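You operate a simulated robot arm through the tools that you are given. There is no shell and no other tool. Be economical: measure what you need, move in short steps, check, and stop when the job is done.

Carry out the task below with a simulated two-armed robot. There is one attempt and no reset: what you move stays moved.

TASK
Take the lid off the black tin and lay it down on the top of the white bench. Then put one of the open tins from the top of the store bench on the top of the stacked cartons. Then put the red tin labelled "coast lot" from the top of the store bench in the blue tray. Then take the brown tub from the top of the store bench and put it on the top of the green bench. Then take the green tub and put it on the shelf under the green bench. Then put the black cloth on the top of the green bench away on the filter shelf. Then take the cream elevator cup and put it on the shelf under the grey bench. Then turn the blue foot wheel to LOW. Then take the lid off the blue coast tin and lay it down on the top of the white bench. Then take the grey tub and put it on the top of the low shelf. Then put the yellow chain link on the top of the white bench away on the top of the wooden workbench. Then open the yellow drawer, fetch the red tub labelled "ridge lot" from the top of the white bench and set it in the inside of the yellow drawer, then shut the drawer. Then take the white tub marked "run out" from the top of the white bench and put it on the top of the low shelf. Do these in the order given. Set down upright: open tin.

The check looks at the end state, three seconds after you hand in, the way a careful person would. Anything else that was tipped, shoved, dropped, spilled or broken makes it a failure. A push-on lid holds only when it is set on centred and level and pressed home; a screw cap is set on level and turned clockwise until tight. Flat cloth is picked up by pressing the open fingertips on it (5 to 10 N) and closing them slowly along it; thin cloth reads only 2 to 8 mm in the jaws.

THE ROBOT
Two 7-joint arms with two-finger parallel grippers on one trunk, on a base that drives. Base frame: it is fixed to the floor where the robot stands at the start and does not move with it; the origin is under the middle of the robot, x ahead of it, y to its left, z up. Lengths are in m, angles in degrees, forces in N, time in s.
The left shoulder is at the start at [0.06, 0.144, 0.926], the right one opposite. Places, roughly: black cloth (11x7x3 cm) [-7.1, 2.8, 0.9]; black tin (8x8x10 cm) [0.8, 0, 0.9]; blue coast tin [0.5, 2, 1]; blue foot wheel [-3.9, 5.2, 0.6]; blue tray (24x15x5 cm) [-5.7, 5.4, 0.8]; brown tub [-6.5, 5.5, 0.75]; cream elevator cup [-8.75, 3, 1]; filter shelf [0.7, -5.2, 0.7]; green tub (17x17x10 cm) [-6.6, 5.4, 0.9]; grey tub (17x17x10 cm) [0.8, 1.6, 0.9]; inside of the yellow drawer [0.7, 0.8, 0.6]; open tin [-6, 5.5, 0.75]; red tin [-5.75, 5.5, 0.75]; red tub [0.75, 1, 1]; shelf under the green bench [-7.2, 2.9, 0.3]; shelf under the grey bench [-8.5, 2.9, 0.3]; top of the green bench [-7.2, 2.9, 0.8]; top of the low shelf [0.7, -0.3, 0.3]; top of the stacked cartons [-9.1, 5.5, 0.8]; top of the wooden workbench [0.7, -2.5, 0.8]; yellow chain link (11x4x3 cm) [0.7, 1.1, 0.9]; yellow drawer [0.5, 0.8, 0.6]. Payload 1.57 kg a hand.
The tool frame of a hand sits at the grasp point between the pads (the TCP): z along the fingers, y along the line on which they close. The tips reach 0.03 m beyond it. The gripper opens to 0.11 m. The fingers are 0.024 m wide and 0.012 m thick; the gripper's body (0.048 by 0.112 m) begins 0.078 m behind the TCP.
Orientation is that of the tool frame in the base frame, as a unit quaternion [w, x, y, z]. With the fingers straight down and closing along the base's y, the tool's x points along the base's -x, its y along +y and its z along -z.

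THE INTERFACE
- The arms move only by the tool servo_tool. It takes "left_steps", "right_steps" or both (then of equal length, played together; a hand with none holds still); each is a list of rows, each an object of numbers (a shift or turn left out is 0, a gripper value left out holds the last): "dx", "dy", "dz": the shift along the tool's x, y, z in units of 25 mm (1.0 is 25 mm); "ax", "ay", "az": the turn, a rotation vector about the tool's x, y, z in units of 6 degrees (1.0 is 6 degrees); "hand": the closure, from 0 (fully open) to 1 (shut). In form: [{"dx": .., "dy": .., "dz": .., "ax": .., "ay": .., "az": .., "hand": ..}, ...]. A call has 1 to 12 rows; each row shifts and turns the commanded pose from where the row before left it, along the tool's axes as they then stand. A call with a number of a shift or a turn outside -1 to 1 is refused whole. Rows are played at 5 a second. More than 0.05 m and 8.6 degrees between two rows, or a gripper value outside its range, and nothing of the call is played. A pose out of reach is approached as far as the arm can. The call stops where the force on the tool passes 40 N (or 10 N more than at its start, if that is more) or the arm is blocked; 0.2 s more then pass. Each finger travels about 0.045 m/s and halts on what it meets, pressing with about 22 N; the grip force reading is that of the motor and also rises with nothing between the fingers. The clock runs only during rows and for 0.2 s after the last one: add rows that do not move to give the fingers time. It gives the time, the measured TCP pose, the force on the tool (base axes), the opening and the grip force at its end, in the units of the frame above (readings bear some noise), with the torque about the TCP (base axes, N m) and any sound that the robot's microphone picked up, and new pictures: "show" is both (left out), scene, wrist or none (wrist: the cameras of the hands that moved).
- Cameras (640 x 400 px; columns grow to the right, rows downward): "scene" is now at [0.0251, 0.0339, 1.52]; the picture's right is [0.49, -0.87, 0.00], its down [-0.77, -0.43, -0.48] and it looks along [0.42, 0.23, -0.88] (base axes); focal length 242 px, centre (320, 200). "left" rides on the left gripper at [0.07, -0.016, -0.141] in its tool frame; the picture's right is [0.23, 0.97, 0.00], its down [-0.86, 0.20, -0.48] and it looks along [-0.47, 0.11, 0.88] (tool axes); focal length 222 px, centre (320, 200). "right" rides on the right gripper at [0.07, 0.016, -0.141] in its tool frame; the picture's right is [-0.23, 0.97, 0.00], its down [-0.85, -0.20, -0.48] and it looks along [-0.47, -0.11, 0.88] (tool axes); focal length 222 px, centre (320, 200). There is no depth. A picture from a camera that has moved, and an enlarged one, comes with that camera's place and axes in the base frame and with its lens.
- slide_trunk(by): slides the trunk up (or, below 0, down) by that many m; the arms and the scene camera ride with it, the base frame stays. It gives what a move gives, with no picture.
- base_move(legs): drives the robot by 1 to 6 legs, each [ahead, left, turn to the left] in m, m and degrees, along the robot's own axes; the way and the turn of a leg run together, so that a leg with both is an arc; at most 1.5 m and 180 degrees a leg. The arms and the cameras ride along, it lands a little off, and it stops where it bumps. It gives what a move gives, and a new picture of the scene camera.
- head_to(pan, tilt): turns the head with the scene camera to pan (to the left, within 86 degrees either way) and tilt (down, from -29 to 69), counted from straight ahead of the robot. It gives what a move gives, and a new picture of the scene camera.
- enlarge(camera, box): a new picture of the part [left, top, right, bottom] of that camera's present view, enlarged. The clock stands still meanwhile.
- close_job(): hands the job in; it is judged then, once.

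Work in short steps. Places have to be worked out from the pictures, the camera data and where the tool is seen: move nearer, look again, correct. Check each grasp and each placing, and mend what went wrong. You have 577 turns and 360 pictures in all, those below and enlarged ones among them. Open the grippers and draw the arms clear of the work before you hand the job in, unless the task says otherwise; then end with one line.

The tools are called after ">>>" as name(argument=value, ...) on one line, values as JSON. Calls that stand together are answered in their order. servo_tool: Moves the arms, as the interface text tells. Its arguments: {"type":"object","properties":{"left_steps":{"type":"array","items":{"type":"object","properties":{"dx":{"type":"number"},"dy":{"type":"number"},"dz":{"type":"number"},"ax":{"type":"number"},"ay":{"type":"number"},"az":{"type":"number"},"hand":{"type":"number"}}}},"right_steps":{"type":"array","items":{"type":"object","properties":{"dx":{"type":"number"},"dy":{"type":"number"},"dz":{"type":"number"},"ax":{"type":"number"},"ay":{"type":"number"},"az":{"type":"number"},"hand":{"type":"number"}}}},"show":{"type":"string","enum":["both","scene","wrist","none"]}},"required":[]} The other tools are called the same way: slide_trunk (by) slides the trunk up or down; base_move (legs) drives the base; head_to (pan, tilt) turns the head that bears the scene camera; enlarge (camera, box) takes an enlarged picture of a part of a camera's view; close_job () hands the job in.

At the start:

```text
time: 0.0
left_tool_pos: [0.3571, 0.3344, 1.0008]
left_tcp_rot: [0.0, 0.0, 1.0, 0.0]
left_ft_force: [0.2, 0.6, -0.2]
left_wrist_torque: [0.01, 0.01, -0.02]
left_finger_gap: 0.1097
left_grip_force: 0.1
right_tool_pos: [0.3894, -0.0123, 1.0009]
right_tcp_rot: [0.0, 0.0, 1.0, 0.0]
right_ft_force: [-0.4, -0.8, 0.0]
right_wrist_torque: [-0.02, -0.02, 0.0]
right_finger_gap: 0.1097
right_grip_force: 0.1
trunk travel left (down, up): [-0.525, 0.065]
robot x, y, heading: [-0.0023, -0.0, 0.1]
head pan, tilt: [29.3, 61.4]
```

scene: 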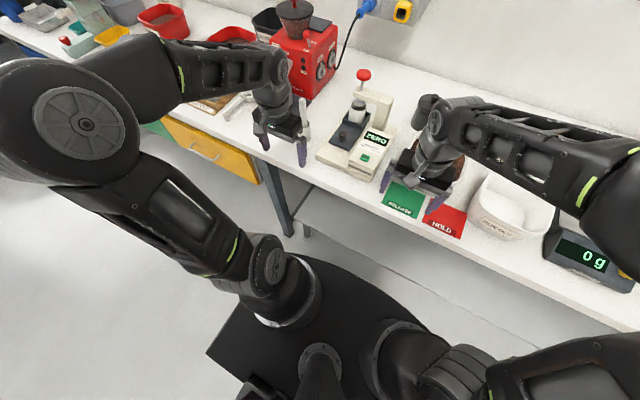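
right: 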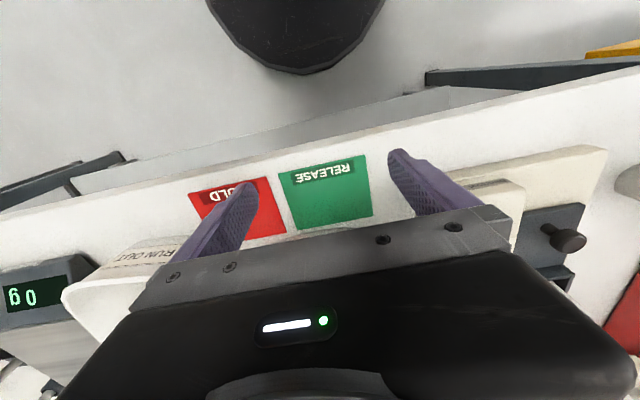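
left: 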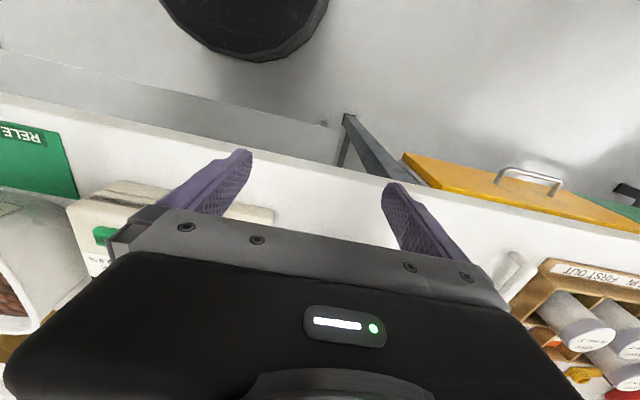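

I start by looking straight ahead for the black tin on the white bench.

>>> head_to(pan=0, tilt=45)

```text
time: 0.9
left_tool_pos: [0.3579, 0.3348, 0.9993]
left_tcp_rot: [0.0, 0.0, 1.0, 0.0]
left_ft_force: [0.7, -0.3, -0.4]
left_wrist_torque: [0.02, -0.03, -0.01]
left_finger_gap: 0.1099
left_grip_force: 0.0
right_tool_pos: [0.3905, -0.0127, 1.0001]
right_tcp_rot: [0.0, 0.0, 1.0, 0.001]
right_ft_force: [0.3, -0.6, -0.4]
right_wrist_torque: [0.03, 0.01, 0.02]
right_finger_gap: 0.1103
right_grip_force: 0.0
trunk travel left (down, up): [-0.525, 0.065]
robot x, y, heading: [0.0004, -0.0026, -0.1]
head pan, tilt: [0.0, 45.0]
camera scene: at [0.0497, 0.0021, 1.5411], right [0.0, -1.0, 0.0], down [-0.71, 0.0, -0.71], along [0.71, 0.0, -0.71], focal length 242 px, centre (320, 200)
```

scene: 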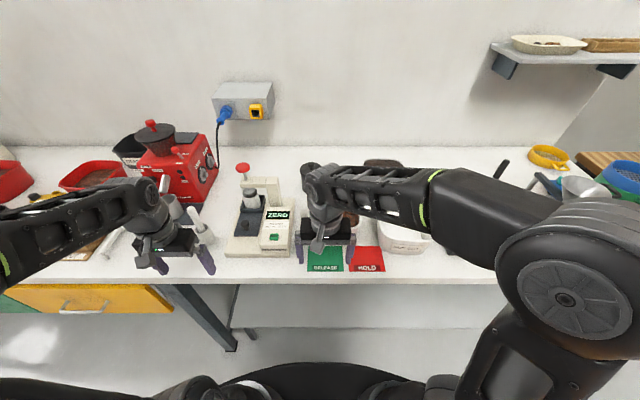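

The right arm hides the tin. I back off a bit to see the whole bench.

>>> base_move(legs=[[-0.45, 0, 0]])

>>> enlarge(camera="scene", box=[160, 80, 480, 280])

```text
time: 3.7
left_tool_pos: [-0.0939, 0.334, 0.9991]
left_tcp_rot: [0.0, 0.003, 1.0, 0.0]
left_ft_force: [0.3, 0.5, -0.5]
left_wrist_torque: [0.0, -0.06, 0.0]
left_finger_gap: 0.1095
left_grip_force: 0.0
right_tool_pos: [-0.0637, -0.0131, 1.0009]
right_tcp_rot: [0.001, 0.001, 1.0, 0.001]
right_ft_force: [0.2, -0.7, -0.6]
right_wrist_torque: [0.03, -0.05, -0.01]
right_finger_gap: 0.1101
right_grip_force: 0.0
trunk travel left (down, up): [-0.525, 0.065]
robot x, y, heading: [-0.4526, -0.0035, -0.1]
head pan, tilt: [0.0, 45.0]
camera scene: at [-0.4049, 0.0028, 1.5412], right [0.0, -1.0, 0.0], down [-0.71, 0.0, -0.71], along [0.71, 0.0, -0.71], focal length 242 px, centre (320, 200)
```

scene: 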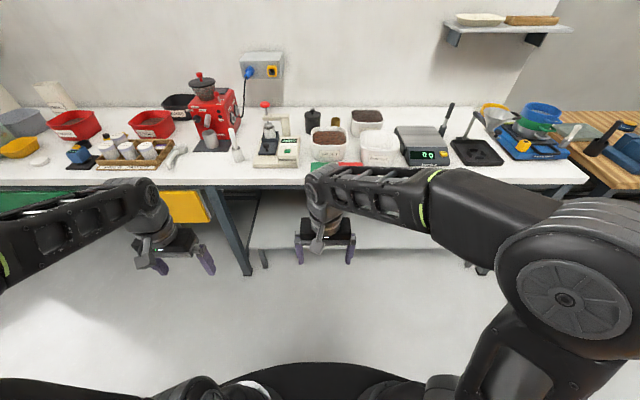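

```text
2.00 times, centred on (320, 180) of scene
camera zoom: at [-0.4049, 0.0028, 1.5412], right [0.0, -1.0, 0.0], down [-0.71, 0.0, -0.71], along [0.71, 0.0, -0.71], focal length 484 px, centre (320, 240)
```

zoom: 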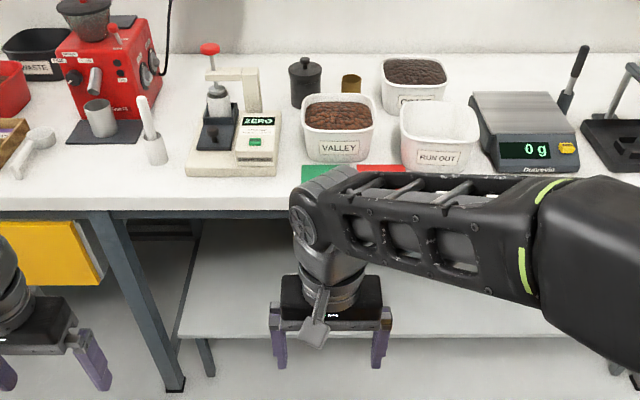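

The black tin stands behind the "valley" tub at about (0.88, 0.04), and its lid has a knob. I raise both hands and drive to where the left hand can reach it.

>>> servo_tool(left_steps=[{"dz": -1}, {"dz": -1}, {"dz": -1}, {"dz": -1}], right_steps=[{"dz": -1}, {"dz": -1}, {"dz": -1}, {"dz": -1}], show="none")

>>> base_move(legs=[[0, -0.2, 0], [0.63, 0, 0]])

```text
time: 4.7
left_tool_pos: [-0.0917, 0.3334, 1.0969]
left_tcp_rot: [0.001, 0.003, 1.0, 0.0]
left_ft_force: [0.5, -0.3, -0.1]
left_wrist_torque: [0.01, 0.0, 0.02]
left_finger_gap: 0.1099
left_grip_force: 0.1
right_tool_pos: [-0.065, -0.0163, 1.0993]
right_tcp_rot: [0.0, 0.003, 1.0, 0.001]
right_ft_force: [0.2, -0.6, -0.5]
right_wrist_torque: [-0.02, 0.0, -0.04]
right_finger_gap: 0.1099
right_grip_force: 0.1
trunk travel left (down, up): [-0.525, 0.065]
robot x, y, heading: [-0.4531, 0.0023, -0.3]
head pan, tilt: [0.0, 45.0]
```

```text
time: 9.5
left_tool_pos: [0.572, 0.1208, 1.098]
left_tcp_rot: [-0.001, 0.009, 1.0, 0.0]
left_ft_force: [-0.5, -0.2, -0.5]
left_wrist_torque: [-0.02, 0.01, -0.03]
left_finger_gap: 0.1098
left_grip_force: 0.1
right_tool_pos: [0.5955, -0.2273, 1.099]
right_tcp_rot: [0.0, 0.01, 1.0, 0.001]
right_ft_force: [1.0, 0.1, 0.6]
right_wrist_torque: [0.01, 0.0, 0.01]
right_finger_gap: 0.1097
right_grip_force: 0.1
trunk travel left (down, up): [-0.525, 0.065]
robot x, y, heading: [0.2055, -0.2082, -1.3]
head pan, tilt: [0.0, 45.0]
camera scene: at [0.256, -0.2044, 1.5412], right [-0.02, -1.0, 0.0], down [-0.71, 0.01, -0.71], along [0.71, -0.01, -0.71], focal length 242 px, centre (320, 200)
```

scene: 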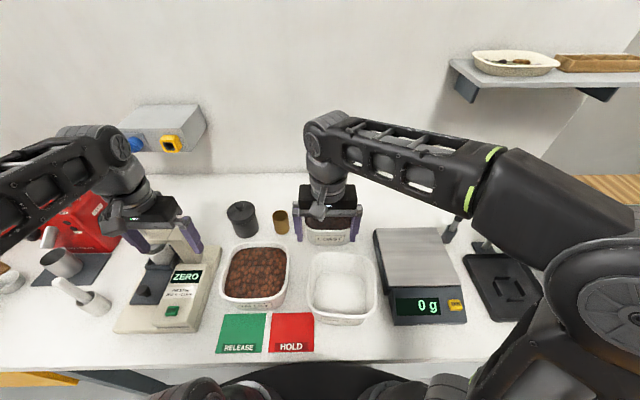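

Tin knob at about (0.833, 0.057). I shift the left hand over it, staying high.

>>> servo_tool(left_steps=[{"dy": -1}, {"dy": -1}, {"dx": -1, "dy": -0.6}, {"dx": -1}, {"dx": -1}, {"dx": -1}, {"dx": -1}, {"dx": -1}, {"dx": -1}, {"dx": -1}, {"dx": -1}, {"dx": -1}])

```text
time: 12.1
left_tool_pos: [0.7434, 0.0526, 1.0966]
left_tcp_rot: [0.004, 0.009, 1.0, 0.001]
left_ft_force: [-0.6, -0.2, -0.2]
left_wrist_torque: [0.01, 0.01, 0.02]
left_finger_gap: 0.1101
left_grip_force: 0.0
left hand out of reach, approached as far as the arm can: row 9, 10, 11, 12
right_tool_pos: [0.5951, -0.2283, 1.1008]
right_tcp_rot: [0.0, 0.009, 1.0, 0.001]
right_ft_force: [0.6, -0.2, -0.7]
right_wrist_torque: [0.04, -0.02, 0.03]
right_finger_gap: 0.1098
right_grip_force: 0.0
trunk travel left (down, up): [-0.525, 0.065]
robot x, y, heading: [0.2069, -0.2088, -0.8]
head pan, tilt: [0.0, 45.0]
camera scene: at [0.256, -0.2044, 1.5412], right [-0.02, -1.0, 0.0], down [-0.71, 0.01, -0.71], along [0.71, -0.01, -0.71], focal length 242 px, centre (320, 200)
camera left: at [0.6713, 0.0363, 1.2377], right [-0.21, 0.98, 0.0], down [0.85, 0.18, 0.49], along [0.48, 0.1, -0.87], focal length 222 px, centre (320, 200)
```

scene: 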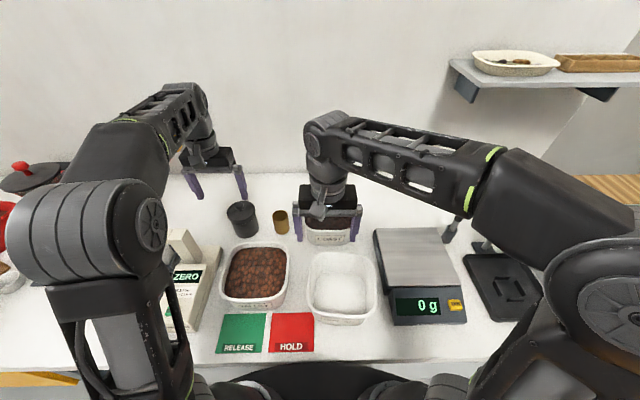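
left: 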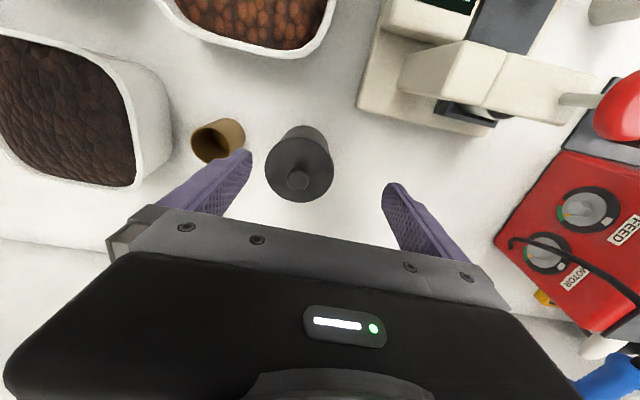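

Wrist view puts the knob near (0.81, 0.03). I lower to z≈1.0 and then nudge forward.

>>> servo_tool(left_steps=[{"dz": 1}, {"dz": 1}, {"dz": 1}, {"dz": 1}, {"dy": -0.4}, {"dy": -0.4}, {}], show="wrist")

```text
time: 13.7
left_tool_pos: [0.7427, 0.0333, 0.9979]
left_tcp_rot: [0.0, 0.009, 1.0, 0.0]
left_ft_force: [0.3, 0.3, 0.4]
left_wrist_torque: [0.01, 0.01, 0.05]
left_finger_gap: 0.1101
left_grip_force: 0.0
right_tool_pos: [0.5974, -0.2281, 1.099]
right_tcp_rot: [-0.001, 0.009, 1.0, 0.001]
right_ft_force: [-0.2, -0.2, 0.2]
right_wrist_torque: [-0.01, 0.0, 0.01]
right_finger_gap: 0.1101
right_grip_force: 0.1
trunk travel left (down, up): [-0.525, 0.065]
robot x, y, heading: [0.2073, -0.2081, -1.1]
head pan, tilt: [0.0, 45.0]
camera left: at [0.6732, 0.0173, 1.1388], right [-0.21, 0.98, 0.0], down [0.86, 0.18, 0.48], along [0.47, 0.1, -0.88], focal length 222 px, centre (320, 200)
```

left: 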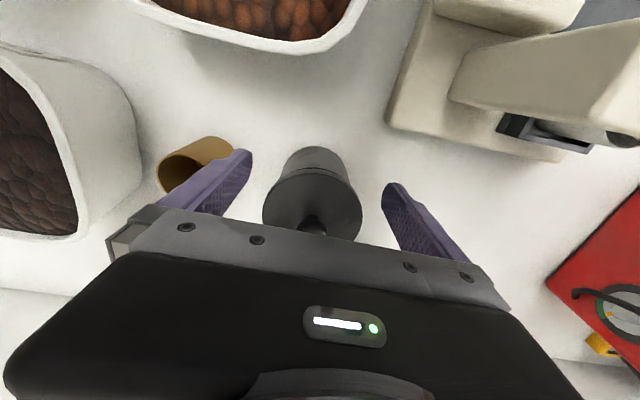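

Knob about (0.815, 0.04). I move forward over it.

>>> servo_tool(left_steps=[{"dx": -0.8, "dy": 0.28}, {"dx": -0.8}, {"dx": -0.8}, {"dx": -0.6}, {}], show="both")

```text
time: 14.9
left_tool_pos: [0.8201, 0.0385, 0.9983]
left_tcp_rot: [0.0, 0.009, 1.0, 0.0]
left_ft_force: [-0.2, -1.1, -0.7]
left_wrist_torque: [-0.01, 0.01, -0.03]
left_finger_gap: 0.11
left_grip_force: 0.1
right_tool_pos: [0.5964, -0.2278, 1.1001]
right_tcp_rot: [0.0, 0.009, 1.0, 0.001]
right_ft_force: [0.2, -0.9, 0.3]
right_wrist_torque: [-0.01, 0.02, 0.0]
right_finger_gap: 0.11
right_grip_force: 0.1
trunk travel left (down, up): [-0.525, 0.065]
robot x, y, heading: [0.2054, -0.205, -0.9]
head pan, tilt: [0.0, 45.0]
camera scene: at [0.256, -0.2046, 1.5412], right [-0.02, -1.0, 0.0], down [-0.71, 0.01, -0.71], along [0.71, -0.01, -0.71], focal length 242 px, centre (320, 200)
camera left: at [0.749, 0.0228, 1.1392], right [-0.21, 0.98, 0.0], down [0.86, 0.18, 0.48], along [0.47, 0.1, -0.88], focal length 222 px, centre (320, 200)
```

scene: 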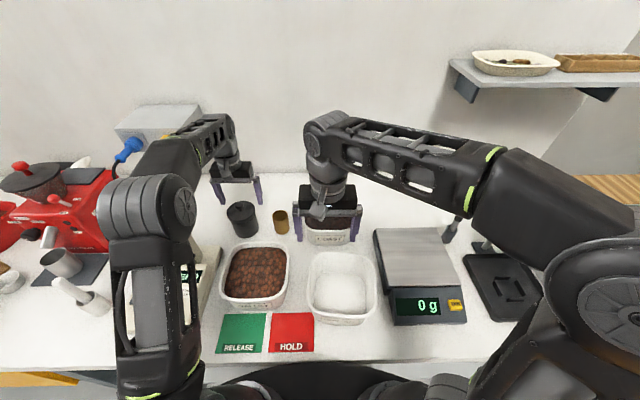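
left: 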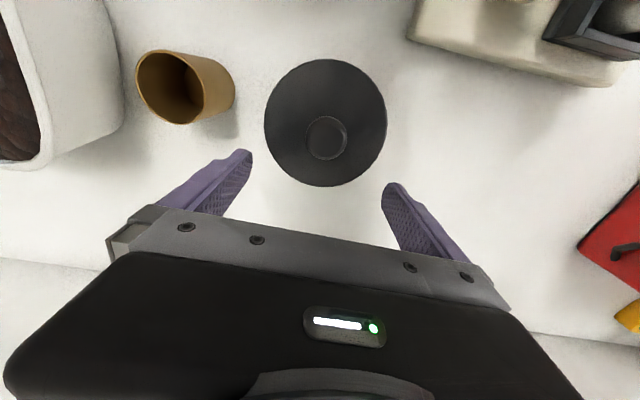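

Triangulating the views puts the knob higher and nearer: about (0.787, 0.037, 0.975). I draw back onto it.

>>> servo_tool(left_steps=[{"dx": 0.7}, {"dx": 0.65}, {}], show="wrist")

>>> enlarge(camera="scene", box=[190, 140, 310, 270])

```text
time: 15.7
left_tool_pos: [0.7859, 0.039, 0.997]
left_tcp_rot: [-0.001, 0.01, 1.0, 0.0]
left_ft_force: [0.5, -0.5, 0.7]
left_wrist_torque: [0.0, 0.0, 0.01]
left_finger_gap: 0.1102
left_grip_force: 0.1
right_tool_pos: [0.5962, -0.2273, 1.0994]
right_tcp_rot: [0.0, 0.01, 1.0, 0.001]
right_ft_force: [0.0, 0.8, -0.7]
right_wrist_torque: [0.0, -0.02, 0.02]
right_finger_gap: 0.11
right_grip_force: 0.0
trunk travel left (down, up): [-0.525, 0.065]
robot x, y, heading: [0.2063, -0.207, -0.7]
head pan, tilt: [0.0, 45.0]
camera left: at [0.7157, 0.0236, 1.1382], right [-0.21, 0.98, 0.0], down [0.86, 0.18, 0.48], along [0.47, 0.1, -0.88], focal length 222 px, centre (320, 200)
```

left: 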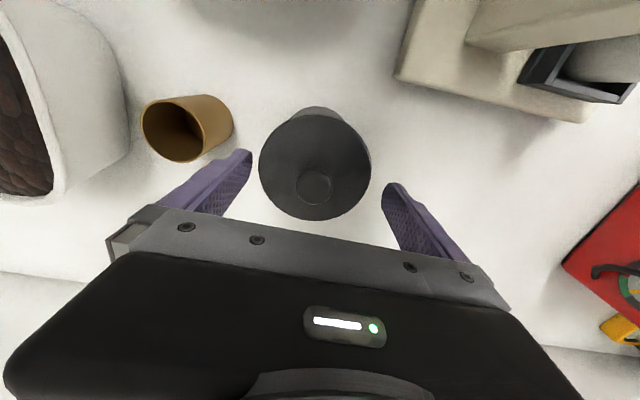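

```text
3.08 times, centred on (250, 205) of scene
camera zoom: at [0.256, -0.2044, 1.5411], right [-0.02, -1.0, 0.0], down [-0.71, 0.01, -0.71], along [0.71, -0.01, -0.71], focal length 745 px, centre (535, 185)
```

zoom: 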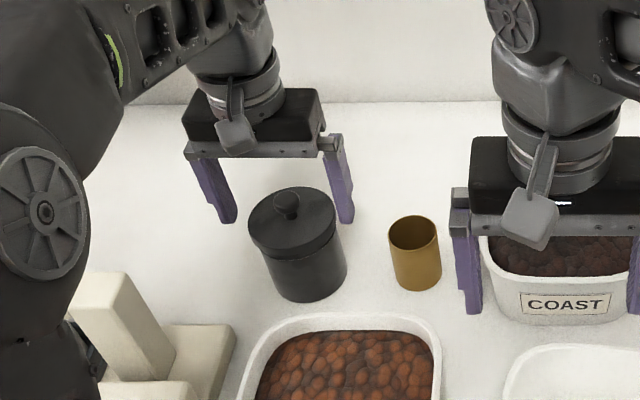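

Hand is centred on the knob. I half-close the fingers and lower gently, checking force.

>>> servo_tool(left_steps=[{"hand": 0.55, "dy": -0.15}, {}, {"dz": 0.1}, {"dz": 0.1}, {"dz": 0.1}, {}], show="wrist")

>>> enlarge(camera="scene", box=[190, 140, 310, 270])

```text
time: 17.1
left_tool_pos: [0.7848, 0.0345, 0.9919]
left_tcp_rot: [0.002, 0.01, 1.0, 0.0]
left_ft_force: [3.4, 0.9, 23.5]
left_wrist_torque: [0.01, 0.0, -0.25]
left_finger_gap: 0.0876
left_grip_force: 22.3
right_tool_pos: [0.5949, -0.2282, 1.0994]
right_tcp_rot: [0.001, 0.009, 1.0, 0.001]
right_ft_force: [0.3, 0.2, 0.1]
right_wrist_torque: [-0.03, 0.01, -0.01]
right_finger_gap: 0.11
right_grip_force: 0.0
trunk travel left (down, up): [-0.525, 0.065]
robot x, y, heading: [0.209, -0.2035, -1.0]
head pan, tilt: [0.0, 45.0]
camera left: at [0.7148, 0.0194, 1.1335], right [-0.21, 0.98, 0.0], down [0.86, 0.18, 0.48], along [0.47, 0.1, -0.88], focal length 222 px, centre (320, 200)
```

left: 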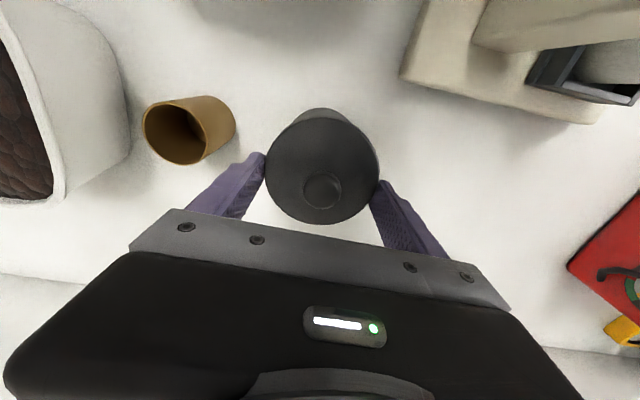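

```text
3.08 times, centred on (250, 205) of scene
camera zoom: at [0.2546, -0.2054, 1.5413], right [-0.02, -1.0, 0.0], down [-0.71, 0.01, -0.71], along [0.71, -0.01, -0.71], focal length 745 px, centre (535, 185)
```

zoom: 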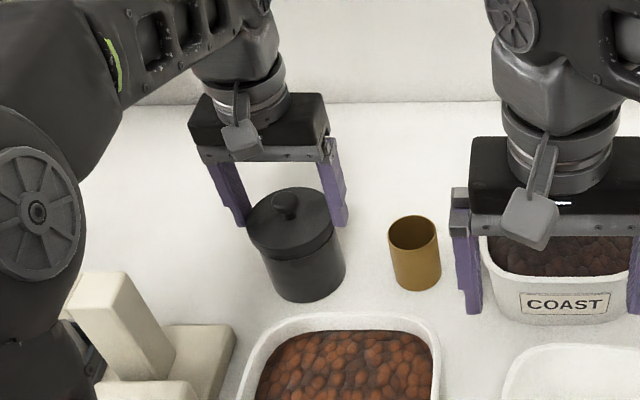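

The fingers met the lid's rim (0.088 wide) at the very tips. I open, go 6 mm lower for a firmer rim grip, close, and lift slightly.

>>> servo_tool(left_steps=[{"hand": 0.0}, {"dz": 0.0}, {"dz": 0.15}, {"hand": 0.5}, {}, {}, {"dz": -0.2}, {"dz": -0.2}, {"dz": -0.2}, {"dz": -0.2}, {}], show="wrist")

>>> enlarge(camera="scene", box=[190, 140, 310, 270])

```text
time: 19.5
left_tool_pos: [0.7844, 0.0369, 1.0064]
left_tcp_rot: [0.0, 0.01, 1.0, -0.001]
left_ft_force: [0.3, -0.5, -0.3]
left_wrist_torque: [-0.01, 0.01, -0.03]
left_finger_gap: 0.0871
left_grip_force: 22.7
right_tool_pos: [0.5967, -0.2275, 1.0996]
right_tcp_rot: [-0.001, 0.01, 1.0, 0.001]
right_ft_force: [0.2, -1.3, 0.2]
right_wrist_torque: [0.02, -0.01, 0.02]
right_finger_gap: 0.11
right_grip_force: 0.1
trunk travel left (down, up): [-0.525, 0.065]
robot x, y, heading: [0.2085, -0.2061, -1.1]
head pan, tilt: [0.0, 45.0]
camera left: at [0.7146, 0.021, 1.1482], right [-0.21, 0.98, 0.0], down [0.86, 0.18, 0.48], along [0.47, 0.1, -0.88], focal length 222 px, centre (320, 200)
```

left: 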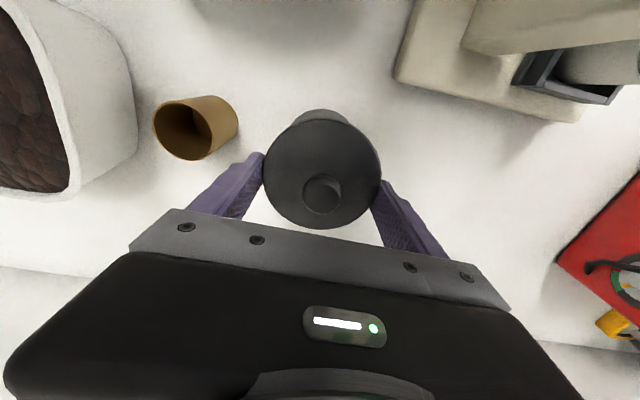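

```text
3.08 times, centred on (250, 205) of scene
camera zoom: at [0.256, -0.2044, 1.5412], right [-0.02, -1.0, 0.0], down [-0.71, 0.01, -0.71], along [0.71, -0.01, -0.71], focal length 745 px, centre (535, 185)
```

zoom: 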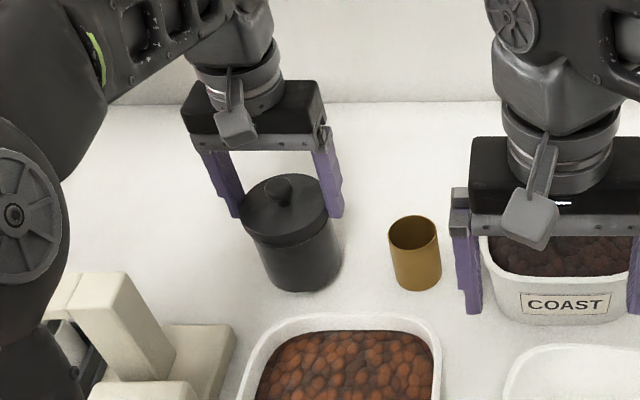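

The whole tin came up with its lid, so the lid needs the other hand holding the body. I set it back first, then get the right hand into a forward-pointing pose for an in-air hold.

>>> servo_tool(right_steps=[{"ay": -1}, {"ay": -1}, {"ay": -1}, {"ay": -1}, {"ay": -1}, {"ay": -1}, {"ay": -1}, {"ay": -1}, {"ay": -1}, {"ay": -1}, {"ay": -1}, {"ay": -1}], show="scene")

```text
time: 22.1
left_tool_pos: [0.7838, 0.0372, 1.0049]
left_tcp_rot: [0.001, 0.009, 1.0, 0.001]
left_ft_force: [0.8, 0.0, -1.1]
left_wrist_torque: [0.01, -0.01, -0.04]
left_finger_gap: 0.0873
left_grip_force: 22.5
right_tool_pos: [0.6073, -0.2082, 1.1113]
right_tcp_rot: [0.587, 0.008, 0.809, -0.005]
right_ft_force: [0.1, 0.2, -0.1]
right_wrist_torque: [-0.03, 0.01, 0.0]
right_finger_gap: 0.1099
right_grip_force: 0.1
right hand out of reach, approached as far as the arm can: row 11, 12
trunk travel left (down, up): [-0.525, 0.065]
robot x, y, heading: [0.2046, -0.2071, -1.0]
head pan, tilt: [0.0, 45.0]
camera scene: at [0.256, -0.2043, 1.5412], right [-0.02, -1.0, 0.0], down [-0.71, 0.01, -0.71], along [0.71, -0.01, -0.71], focal length 242 px, centre (320, 200)
```

scene: 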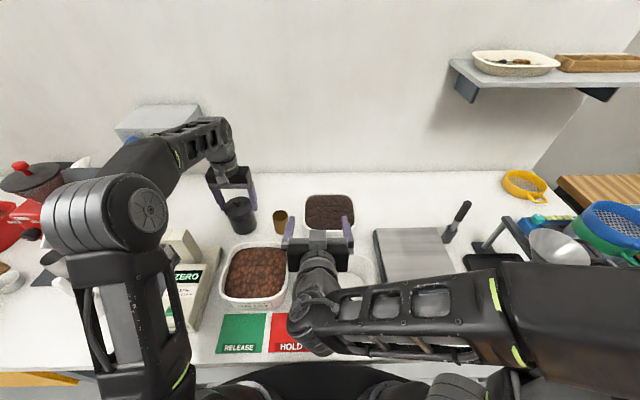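

Right hand now points nearly forward. I lift the tin and bring it in front of the right hand.

>>> servo_tool(left_steps=[{"dz": -1}, {"dz": -1}, {"dz": -1}, {"dz": -1}, {"dz": -1}, {"dx": 0.9}, {"dx": 0.9, "dy": -1}, {"dy": -1}, {"dy": -1}, {"dy": -1}, {"dy": -1}, {"dy": -1}], show="both")

```text
time: 24.7
left_tool_pos: [0.7362, -0.1107, 1.0656]
left_tcp_rot: [0.0, 0.01, 1.0, 0.0]
left_ft_force: [-0.3, 1.7, -0.8]
left_wrist_torque: [0.01, 0.0, 0.02]
left_finger_gap: 0.0872
left_grip_force: 21.9
left hand out of reach, approached as far as the arm can: row 3, 4, 5
right_tool_pos: [0.6077, -0.209, 1.1106]
right_tcp_rot: [0.587, 0.009, 0.81, -0.006]
right_ft_force: [-0.5, 0.6, 0.4]
right_wrist_torque: [-0.02, -0.02, 0.0]
right_finger_gap: 0.11
right_grip_force: 0.1
trunk travel left (down, up): [-0.525, 0.065]
robot x, y, heading: [0.2033, -0.2041, -1.1]
head pan, tilt: [0.0, 45.0]
camera scene: at [0.2561, -0.2048, 1.5411], right [-0.02, -1.0, 0.0], down [-0.71, 0.01, -0.71], along [0.71, -0.01, -0.71], focal length 242 px, centre (320, 200)
camera left: at [0.6668, -0.1268, 1.2081], right [-0.21, 0.98, 0.0], down [0.86, 0.18, 0.48], along [0.47, 0.1, -0.88], focal length 222 px, centre (320, 200)
```

scene: 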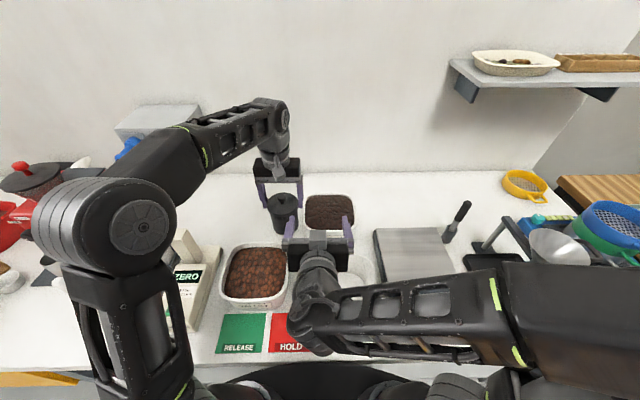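
left: 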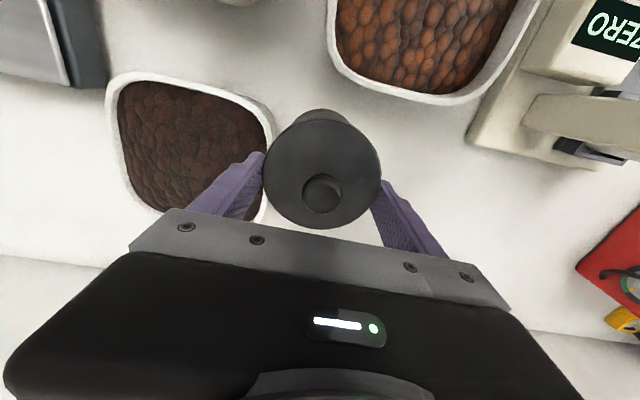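

The tin is at z≈1.066. I raise it higher, drawing back slightly, and put the right hand lower and in line with it.

>>> servo_tool(left_steps=[{"dx": 0.5, "dz": -0.5}, {"dx": 0.5, "dz": -1}, {"dz": -1}, {"dz": -1}, {}], right_steps=[{"dy": 1}, {"dy": 1}, {"dy": 1}, {"dy": 0.9}, {}], show="scene")

```text
time: 25.9
left_tool_pos: [0.7171, -0.1125, 1.097]
left_tcp_rot: [0.0, 0.01, 1.0, 0.0]
left_ft_force: [-1.1, -0.3, -1.6]
left_wrist_torque: [0.01, -0.04, 0.0]
left_finger_gap: 0.0871
left_grip_force: 22.2
left hand out of reach, approached as far as the arm can: row 2, 3, 4
right_tool_pos: [0.609, -0.1115, 1.1116]
right_tcp_rot: [0.588, 0.008, 0.809, -0.005]
right_ft_force: [0.8, 0.5, -0.8]
right_wrist_torque: [0.01, -0.02, -0.02]
right_finger_gap: 0.1101
right_grip_force: 0.0
trunk travel left (down, up): [-0.525, 0.065]
robot x, y, heading: [0.2028, -0.2046, -1.0]
head pan, tilt: [0.0, 45.0]
camera scene: at [0.256, -0.2043, 1.5411], right [-0.02, -1.0, 0.0], down [-0.71, 0.01, -0.71], along [0.71, -0.01, -0.71], focal length 242 px, centre (320, 200)
```

scene: 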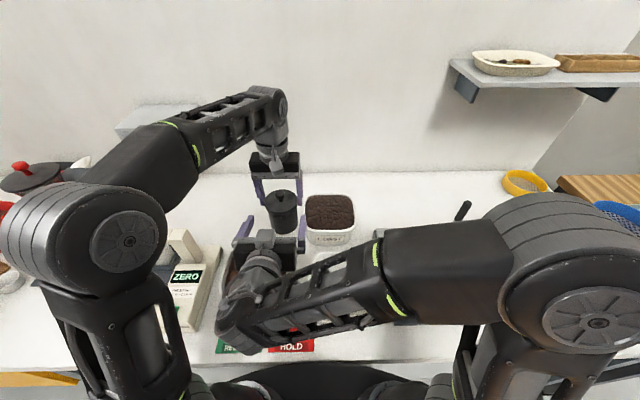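

I raise the trunk for height, then lower the right hand to the body level.

>>> slide_trunk(by=0.06)

>>> servo_tool(right_steps=[{"dx": 0.85, "dz": 0.28}, {"dx": 0.85, "dz": 0.28}, {"dx": 0.85, "dz": 0.28}, {"dx": 0.85, "dz": 0.28}, {}], show="both")

```text
time: 26.9
left_tool_pos: [0.7162, -0.1117, 1.1571]
left_tcp_rot: [0.0, 0.01, 1.0, 0.0]
left_ft_force: [-0.9, -0.3, -0.7]
left_wrist_torque: [-0.01, -0.02, 0.02]
left_finger_gap: 0.0869
left_grip_force: 22.0
right_tool_pos: [0.6099, -0.1131, 1.1715]
right_tcp_rot: [0.588, 0.008, 0.809, -0.005]
right_ft_force: [0.3, 0.4, 0.2]
right_wrist_torque: [-0.01, 0.01, 0.0]
right_finger_gap: 0.11
right_grip_force: 0.1
trunk travel left (down, up): [-0.585, 0.005]
robot x, y, heading: [0.2024, -0.2055, -0.8]
head pan, tilt: [0.0, 45.0]
```

```text
time: 28.1
left_tool_pos: [0.7165, -0.1134, 1.1569]
left_tcp_rot: [0.0, 0.01, 1.0, 0.0]
left_ft_force: [0.5, 1.0, -1.2]
left_wrist_torque: [-0.03, 0.01, 0.01]
left_finger_gap: 0.0868
left_grip_force: 21.8
right_tool_pos: [0.6113, -0.1122, 1.0845]
right_tcp_rot: [0.588, 0.008, 0.809, -0.005]
right_ft_force: [0.1, -0.7, 0.2]
right_wrist_torque: [-0.02, 0.01, 0.0]
right_finger_gap: 0.1099
right_grip_force: 0.2
trunk travel left (down, up): [-0.585, 0.005]
robot x, y, heading: [0.2092, -0.2033, -1.0]
head pan, tilt: [0.0, 45.0]
camera scene: at [0.2563, -0.2046, 1.6011], right [-0.02, -1.0, 0.0], down [-0.71, 0.01, -0.71], along [0.71, -0.01, -0.71], focal length 242 px, centre (320, 200)
camera right: at [0.4549, -0.092, 1.0615], right [0.09, 0.97, 0.22], down [-0.19, -0.2, 0.96], along [0.98, -0.13, 0.17], focal length 222 px, centre (320, 200)
```

scene: 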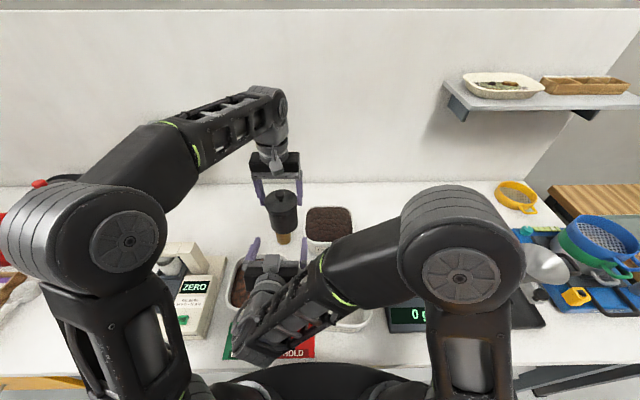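
right: 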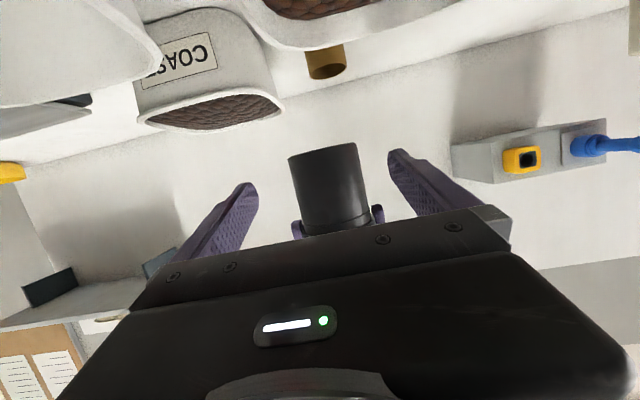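

Lined up. I advance the right hand around the body and close on it.

>>> servo_tool(right_steps=[{"dx": -0.26, "dz": 0.8}, {"dx": -0.26, "dz": 0.8}, {"dx": -0.26, "dz": 0.8}, {"dx": -0.26, "dz": 0.8}, {"dx": -0.26, "dz": 0.8}, {"hand": 0.5}, {}, {}, {}], show="both")

```text
time: 30.1
left_tool_pos: [0.7163, -0.1122, 1.1569]
left_tcp_rot: [0.0, 0.01, 1.0, 0.001]
left_ft_force: [-0.2, -4.3, -0.3]
left_wrist_torque: [-0.07, 0.05, 0.07]
left_finger_gap: 0.0871
left_grip_force: 22.2
right_tool_pos: [0.7161, -0.1152, 1.0833]
right_tcp_rot: [0.588, 0.007, 0.809, -0.005]
right_ft_force: [0.8, 3.4, 0.5]
right_wrist_torque: [-0.28, 0.06, -0.01]
right_finger_gap: 0.0776
right_grip_force: 22.0
trunk travel left (down, up): [-0.585, 0.005]
robot x, y, heading: [0.2086, -0.2057, -1.1]
head pan, tilt: [0.0, 45.0]
heard: snap
camera scene: at [0.2566, -0.2045, 1.6011], right [-0.02, -1.0, 0.0], down [-0.71, 0.01, -0.71], along [0.71, -0.01, -0.71], focal length 242 px, centre (320, 200)
camera right: at [0.5595, -0.095, 1.0598], right [0.09, 0.97, 0.22], down [-0.19, -0.2, 0.96], along [0.98, -0.13, 0.17], focal length 222 px, centre (320, 200)
```

scene: 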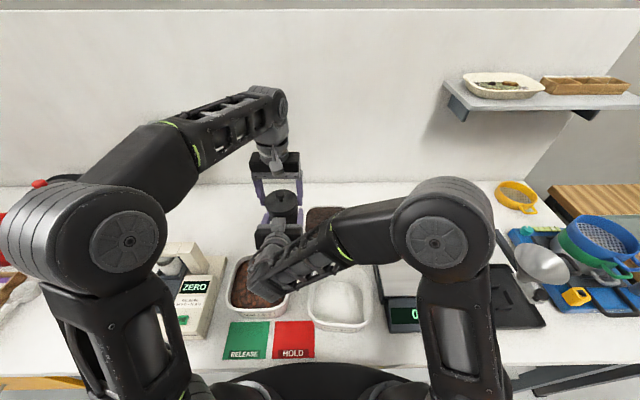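
right: 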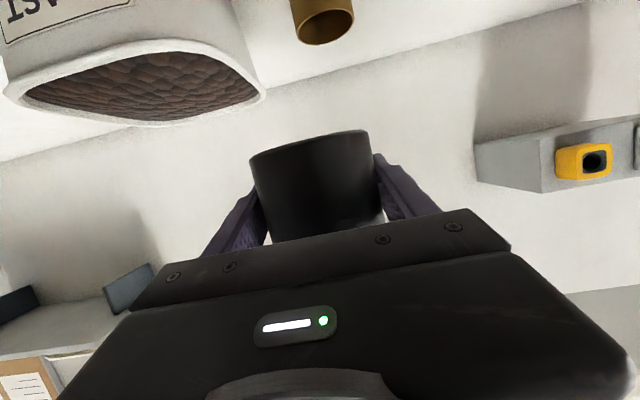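

A snap: the lid has come free. I lower the tin away from the lid with the right hand.

>>> servo_tool(right_steps=[{"dx": 0.38, "dz": 0.124}, {"dx": 0.38, "dz": 0.124}, {"dx": 0.38, "dz": 0.124}, {"dx": 0.38, "dz": 0.124}, {"dx": 0.38, "dz": 0.124}, {}], show="scene")

>>> enlarge(camera="scene", box=[220, 130, 360, 290])

```text
time: 31.5
left_tool_pos: [0.7177, -0.1123, 1.1584]
left_tcp_rot: [0.0, 0.01, 1.0, 0.0]
left_ft_force: [-0.2, 0.6, -0.3]
left_wrist_torque: [0.01, 0.0, 0.02]
left_finger_gap: 0.087
left_grip_force: 21.6
right_tool_pos: [0.7153, -0.1154, 1.032]
right_tcp_rot: [0.588, 0.008, 0.809, -0.004]
right_ft_force: [0.4, -0.4, -0.2]
right_wrist_torque: [0.0, -0.05, 0.01]
right_finger_gap: 0.0768
right_grip_force: 21.9
trunk travel left (down, up): [-0.585, 0.005]
robot x, y, heading: [0.2059, -0.2048, -1.2]
head pan, tilt: [0.0, 45.0]
camera scene: at [0.2563, -0.2045, 1.6011], right [-0.02, -1.0, 0.0], down [-0.71, 0.01, -0.71], along [0.71, -0.01, -0.71], focal length 242 px, centre (320, 200)
```

scene: 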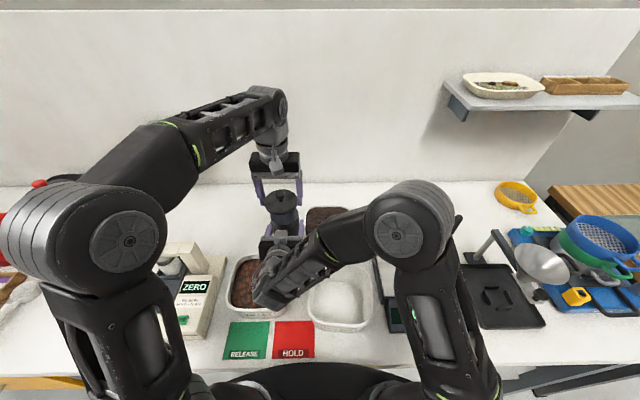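

```text
2.50 times, centred on (290, 210) of scene
camera zoom: at [0.2563, -0.2045, 1.6011], right [-0.02, -1.0, 0.0], down [-0.71, 0.01, -0.71], along [0.71, -0.01, -0.71], focal length 606 px, centre (395, 175)
```

zoom: 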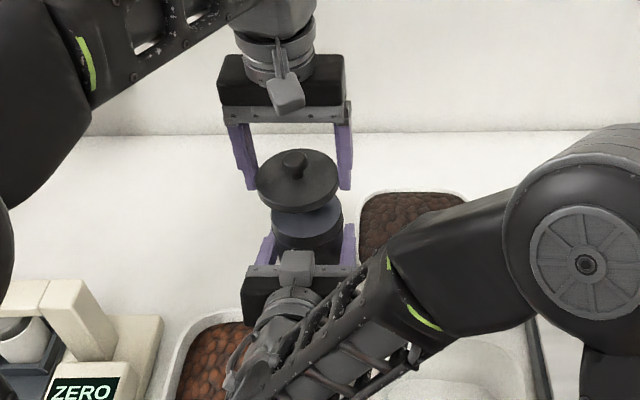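

Lid is off. I carry it left to the free space behind the ZERO device, around (0.80, 0.15).

>>> servo_tool(left_steps=[{"dy": 1}, {"dy": 1}, {"dy": 1}, {"dy": 1}, {"dy": 1}, {"dy": 1}, {"dy": 1, "dz": 0.5}, {"dy": 1, "dz": 0.5}, {"dy": 1, "dz": 1}, {"dy": 1, "dz": 1}, {"dz": 1}, {}], show="both")

```text
time: 34.1
left_tool_pos: [0.7219, 0.139, 1.0562]
left_tcp_rot: [0.0, 0.01, 1.0, 0.0]
left_ft_force: [0.3, -0.1, 0.1]
left_wrist_torque: [0.0, 0.01, 0.01]
left_finger_gap: 0.0869
left_grip_force: 22.0
right_tool_pos: [0.7149, -0.1156, 1.0322]
right_tcp_rot: [0.588, 0.007, 0.809, -0.004]
right_ft_force: [0.2, 0.2, 1.6]
right_wrist_torque: [0.0, 0.01, -0.03]
right_finger_gap: 0.0771
right_grip_force: 22.1
trunk travel left (down, up): [-0.585, 0.005]
robot x, y, heading: [0.207, -0.2057, -1.0]
head pan, tilt: [0.0, 45.0]
camera scene: at [0.2562, -0.2043, 1.6012], right [-0.02, -1.0, 0.0], down [-0.71, 0.01, -0.71], along [0.71, -0.01, -0.71], focal length 242 px, centre (320, 200)
camera left: at [0.6526, 0.1223, 1.1984], right [-0.21, 0.98, 0.0], down [0.86, 0.18, 0.48], along [0.47, 0.1, -0.88], focal length 222 px, centre (320, 200)
```

scene: 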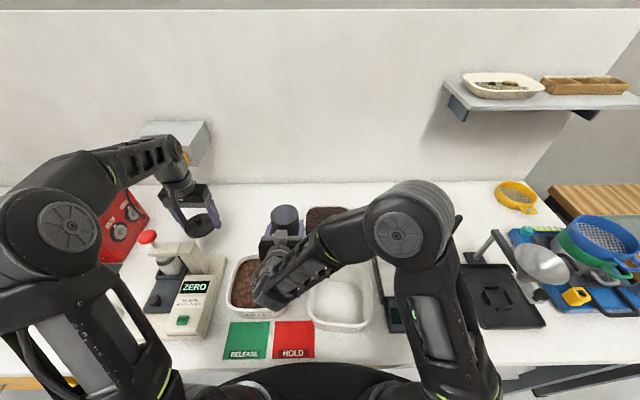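
left: 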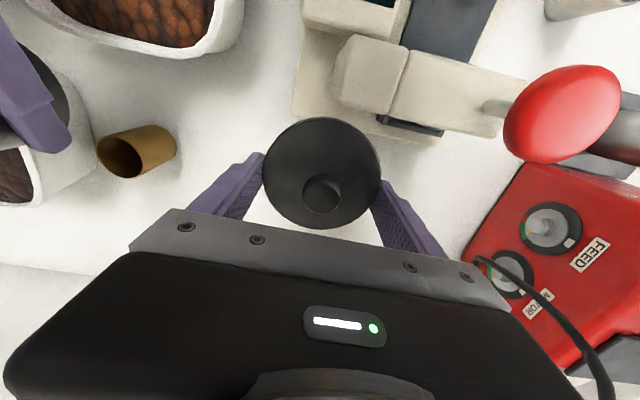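

I move forward to about (0.835, 0.13) and down toward the bench.

>>> servo_tool(left_steps=[{"dx": -1}, {"dx": -1}, {"dx": -1, "dy": -0.4}, {"dx": -0.8, "dz": 0.5}, {"dz": 1}, {"dx": -0.6, "dz": 0.5}, {"dz": 1}, {"dz": 1}, {}], show="both")

```text
time: 36.1
left_tool_pos: [0.8317, 0.1246, 0.9572]
left_tcp_rot: [0.001, 0.01, 1.0, -0.001]
left_ft_force: [-0.4, 0.2, 0.0]
left_wrist_torque: [0.0, -0.01, 0.02]
left_finger_gap: 0.0869
left_grip_force: 22.5
right_tool_pos: [0.7151, -0.1138, 1.0345]
right_tcp_rot: [0.587, 0.008, 0.809, -0.005]
right_ft_force: [0.0, 0.5, 0.3]
right_wrist_torque: [-0.03, 0.01, -0.02]
right_finger_gap: 0.0769
right_grip_force: 22.3
trunk travel left (down, up): [-0.585, 0.005]
robot x, y, heading: [0.2073, -0.2039, -1.2]
head pan, tilt: [0.0, 45.0]
camera scene: at [0.2561, -0.2045, 1.6012], right [-0.02, -1.0, 0.0], down [-0.71, 0.01, -0.71], along [0.71, -0.01, -0.71], focal length 242 px, centre (320, 200)
camera left: at [0.7618, 0.1099, 1.0987], right [-0.21, 0.98, 0.0], down [0.86, 0.18, 0.48], along [0.47, 0.1, -0.88], focal length 222 px, centre (320, 200)
```

scene: 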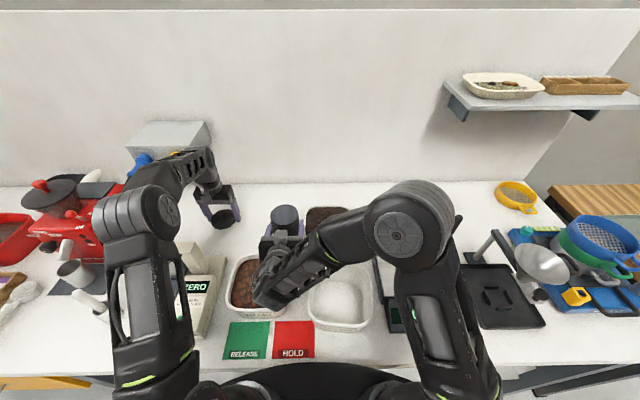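
left: 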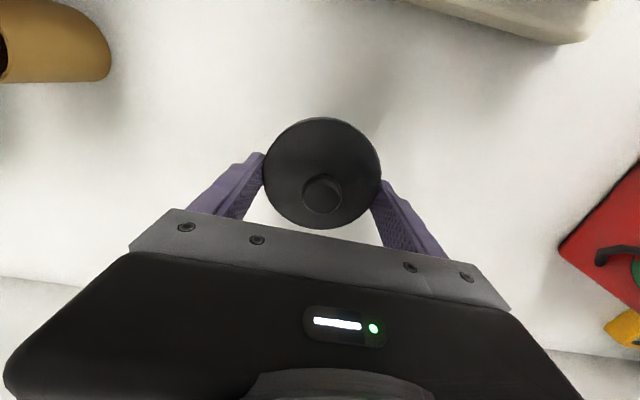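

Clear space below. I lower in 5 mm steps until contact shows.

>>> servo_tool(left_steps=[{"dz": 0.4}, {"dz": 0.4}, {"dz": 0.4}, {"dz": 0.2}, {"dz": 0.2}, {"dz": 0.2}, {"dz": 0.2}], show="none")

```text
time: 37.7
left_tool_pos: [0.8315, 0.1255, 0.9095]
left_tcp_rot: [0.002, 0.009, 1.0, 0.0]
left_ft_force: [-3.3, 1.3, 17.6]
left_wrist_torque: [-0.74, 0.25, -0.26]
left_finger_gap: 0.0869
left_grip_force: 22.1
right_tool_pos: [0.7139, -0.1151, 1.0341]
right_tcp_rot: [0.588, 0.007, 0.809, -0.004]
right_ft_force: [0.6, 1.1, 0.8]
right_wrist_torque: [-0.01, 0.03, 0.0]
right_finger_gap: 0.0766
right_grip_force: 21.9
trunk travel left (down, up): [-0.585, 0.005]
robot x, y, heading: [0.206, -0.2062, -1.0]
head pan, tilt: [0.0, 45.0]
```

Contact at z=0.9095, so the bench is near z≈0.87. I release and rise.

>>> servo_tool(left_steps=[{"dz": -0.05}, {"hand": 0.0}, {}, {"dz": -0.5}, {"dz": -1}, {"dz": -1}, {"dz": -1}, {"dz": -1}], show="both")

```text
time: 39.5
left_tool_pos: [0.8308, 0.1284, 1.0225]
left_tcp_rot: [0.0, 0.01, 1.0, 0.0]
left_ft_force: [0.3, 0.2, 0.2]
left_wrist_torque: [0.0, 0.03, -0.03]
left_finger_gap: 0.1099
left_grip_force: 0.0
right_tool_pos: [0.7145, -0.1143, 1.033]
right_tcp_rot: [0.588, 0.008, 0.809, -0.005]
right_ft_force: [0.5, -0.1, 0.3]
right_wrist_torque: [0.0, -0.03, -0.01]
right_finger_gap: 0.0767
right_grip_force: 22.3
trunk travel left (down, up): [-0.585, 0.005]
robot x, y, heading: [0.205, -0.2054, -1.4]
head pan, tilt: [0.0, 45.0]
camera scene: at [0.2561, -0.2045, 1.6011], right [-0.02, -1.0, 0.0], down [-0.71, 0.01, -0.71], along [0.71, -0.01, -0.71], focal length 242 px, centre (320, 200)
camera left: at [0.7612, 0.1125, 1.1637], right [-0.21, 0.98, 0.0], down [0.86, 0.18, 0.48], along [0.47, 0.1, -0.88], focal length 222 px, centre (320, 200)
```

scene: 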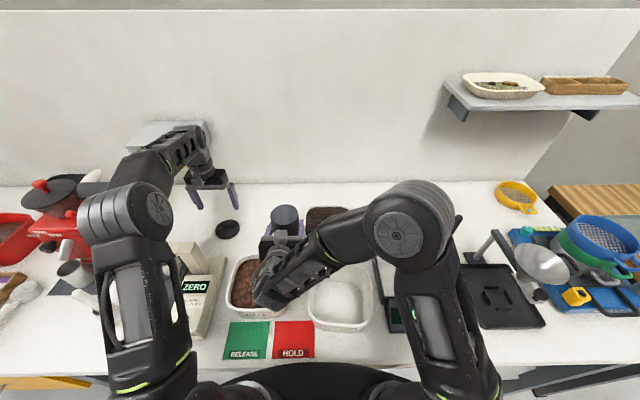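
left: 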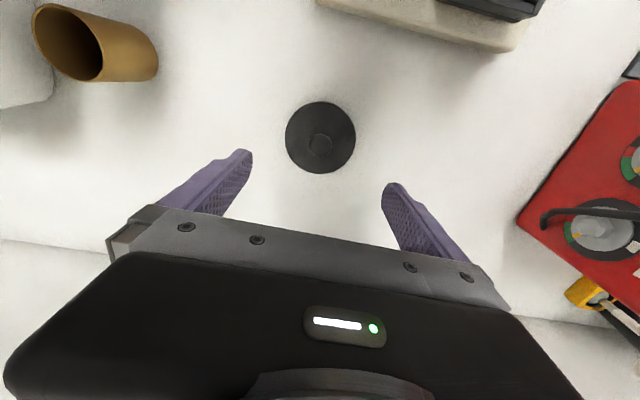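

The lid lies flat on the bench. Now I return the left hand above the tin held by the right, to regrasp it from above.

>>> servo_tool(left_steps=[{"dx": 1, "dz": -0.5}, {"dx": 1, "dz": -1}, {"dx": 1, "dz": -1}, {"dx": 1, "dz": -1}, {"dx": 0.6, "dz": -1}, {"dz": -0.9}, {"dy": -1}, {"dy": -1}, {"dy": -1}, {"dy": -1}], show="none")

>>> servo_tool(left_steps=[{"dy": -1}, {"dy": -1}, {"dy": -1}, {"dy": -1}, {"dy": -1}, {"dy": -0.7}, {}], show="both")

```text
time: 41.7
left_tool_pos: [0.7168, 0.026, 1.1541]
left_tcp_rot: [0.0, 0.01, 1.0, 0.0]
left_ft_force: [-0.2, -0.2, -0.5]
left_wrist_torque: [0.01, -0.06, 0.02]
left_finger_gap: 0.1099
left_grip_force: 0.0
left hand out of reach, approached as far as the arm can: row 6
right_tool_pos: [0.7153, -0.116, 1.0327]
right_tcp_rot: [0.588, 0.008, 0.809, -0.004]
right_ft_force: [-0.7, -0.5, -0.5]
right_wrist_torque: [-0.01, -0.03, 0.03]
right_finger_gap: 0.0765
right_grip_force: 21.9
trunk travel left (down, up): [-0.585, 0.005]
robot x, y, heading: [0.2045, -0.2025, -1.3]
head pan, tilt: [0.0, 45.0]
```

```text
time: 43.3
left_tool_pos: [0.7127, -0.114, 1.1532]
left_tcp_rot: [0.0, 0.01, 1.0, 0.0]
left_ft_force: [-0.6, -0.5, 1.0]
left_wrist_torque: [0.04, -0.01, -0.01]
left_finger_gap: 0.11
left_grip_force: 0.0
right_tool_pos: [0.7143, -0.1136, 1.0328]
right_tcp_rot: [0.588, 0.008, 0.809, -0.005]
right_ft_force: [0.8, -0.8, -0.3]
right_wrist_torque: [-0.03, 0.02, 0.0]
right_finger_gap: 0.0767
right_grip_force: 22.2
trunk travel left (down, up): [-0.585, 0.005]
robot x, y, heading: [0.2108, -0.2052, -1.1]
head pan, tilt: [0.0, 45.0]
camera scene: at [0.2564, -0.2042, 1.6011], right [-0.02, -1.0, 0.0], down [-0.71, 0.01, -0.71], along [0.71, -0.01, -0.71], focal length 242 px, centre (320, 200)
camera left: at [0.6425, -0.129, 1.2957], right [-0.21, 0.98, 0.0], down [0.86, 0.18, 0.48], along [0.47, 0.1, -0.88], focal length 222 px, centre (320, 200)
```

scene: 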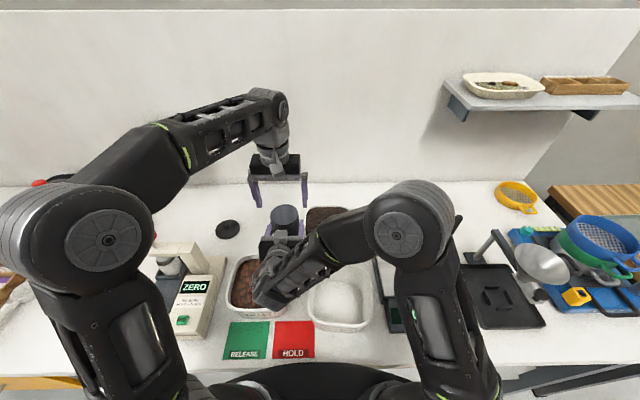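
left: 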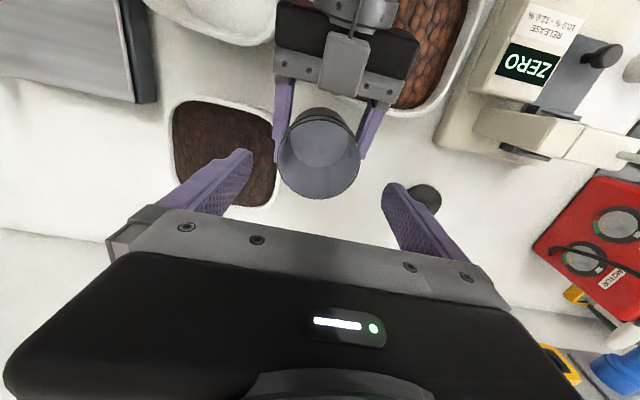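

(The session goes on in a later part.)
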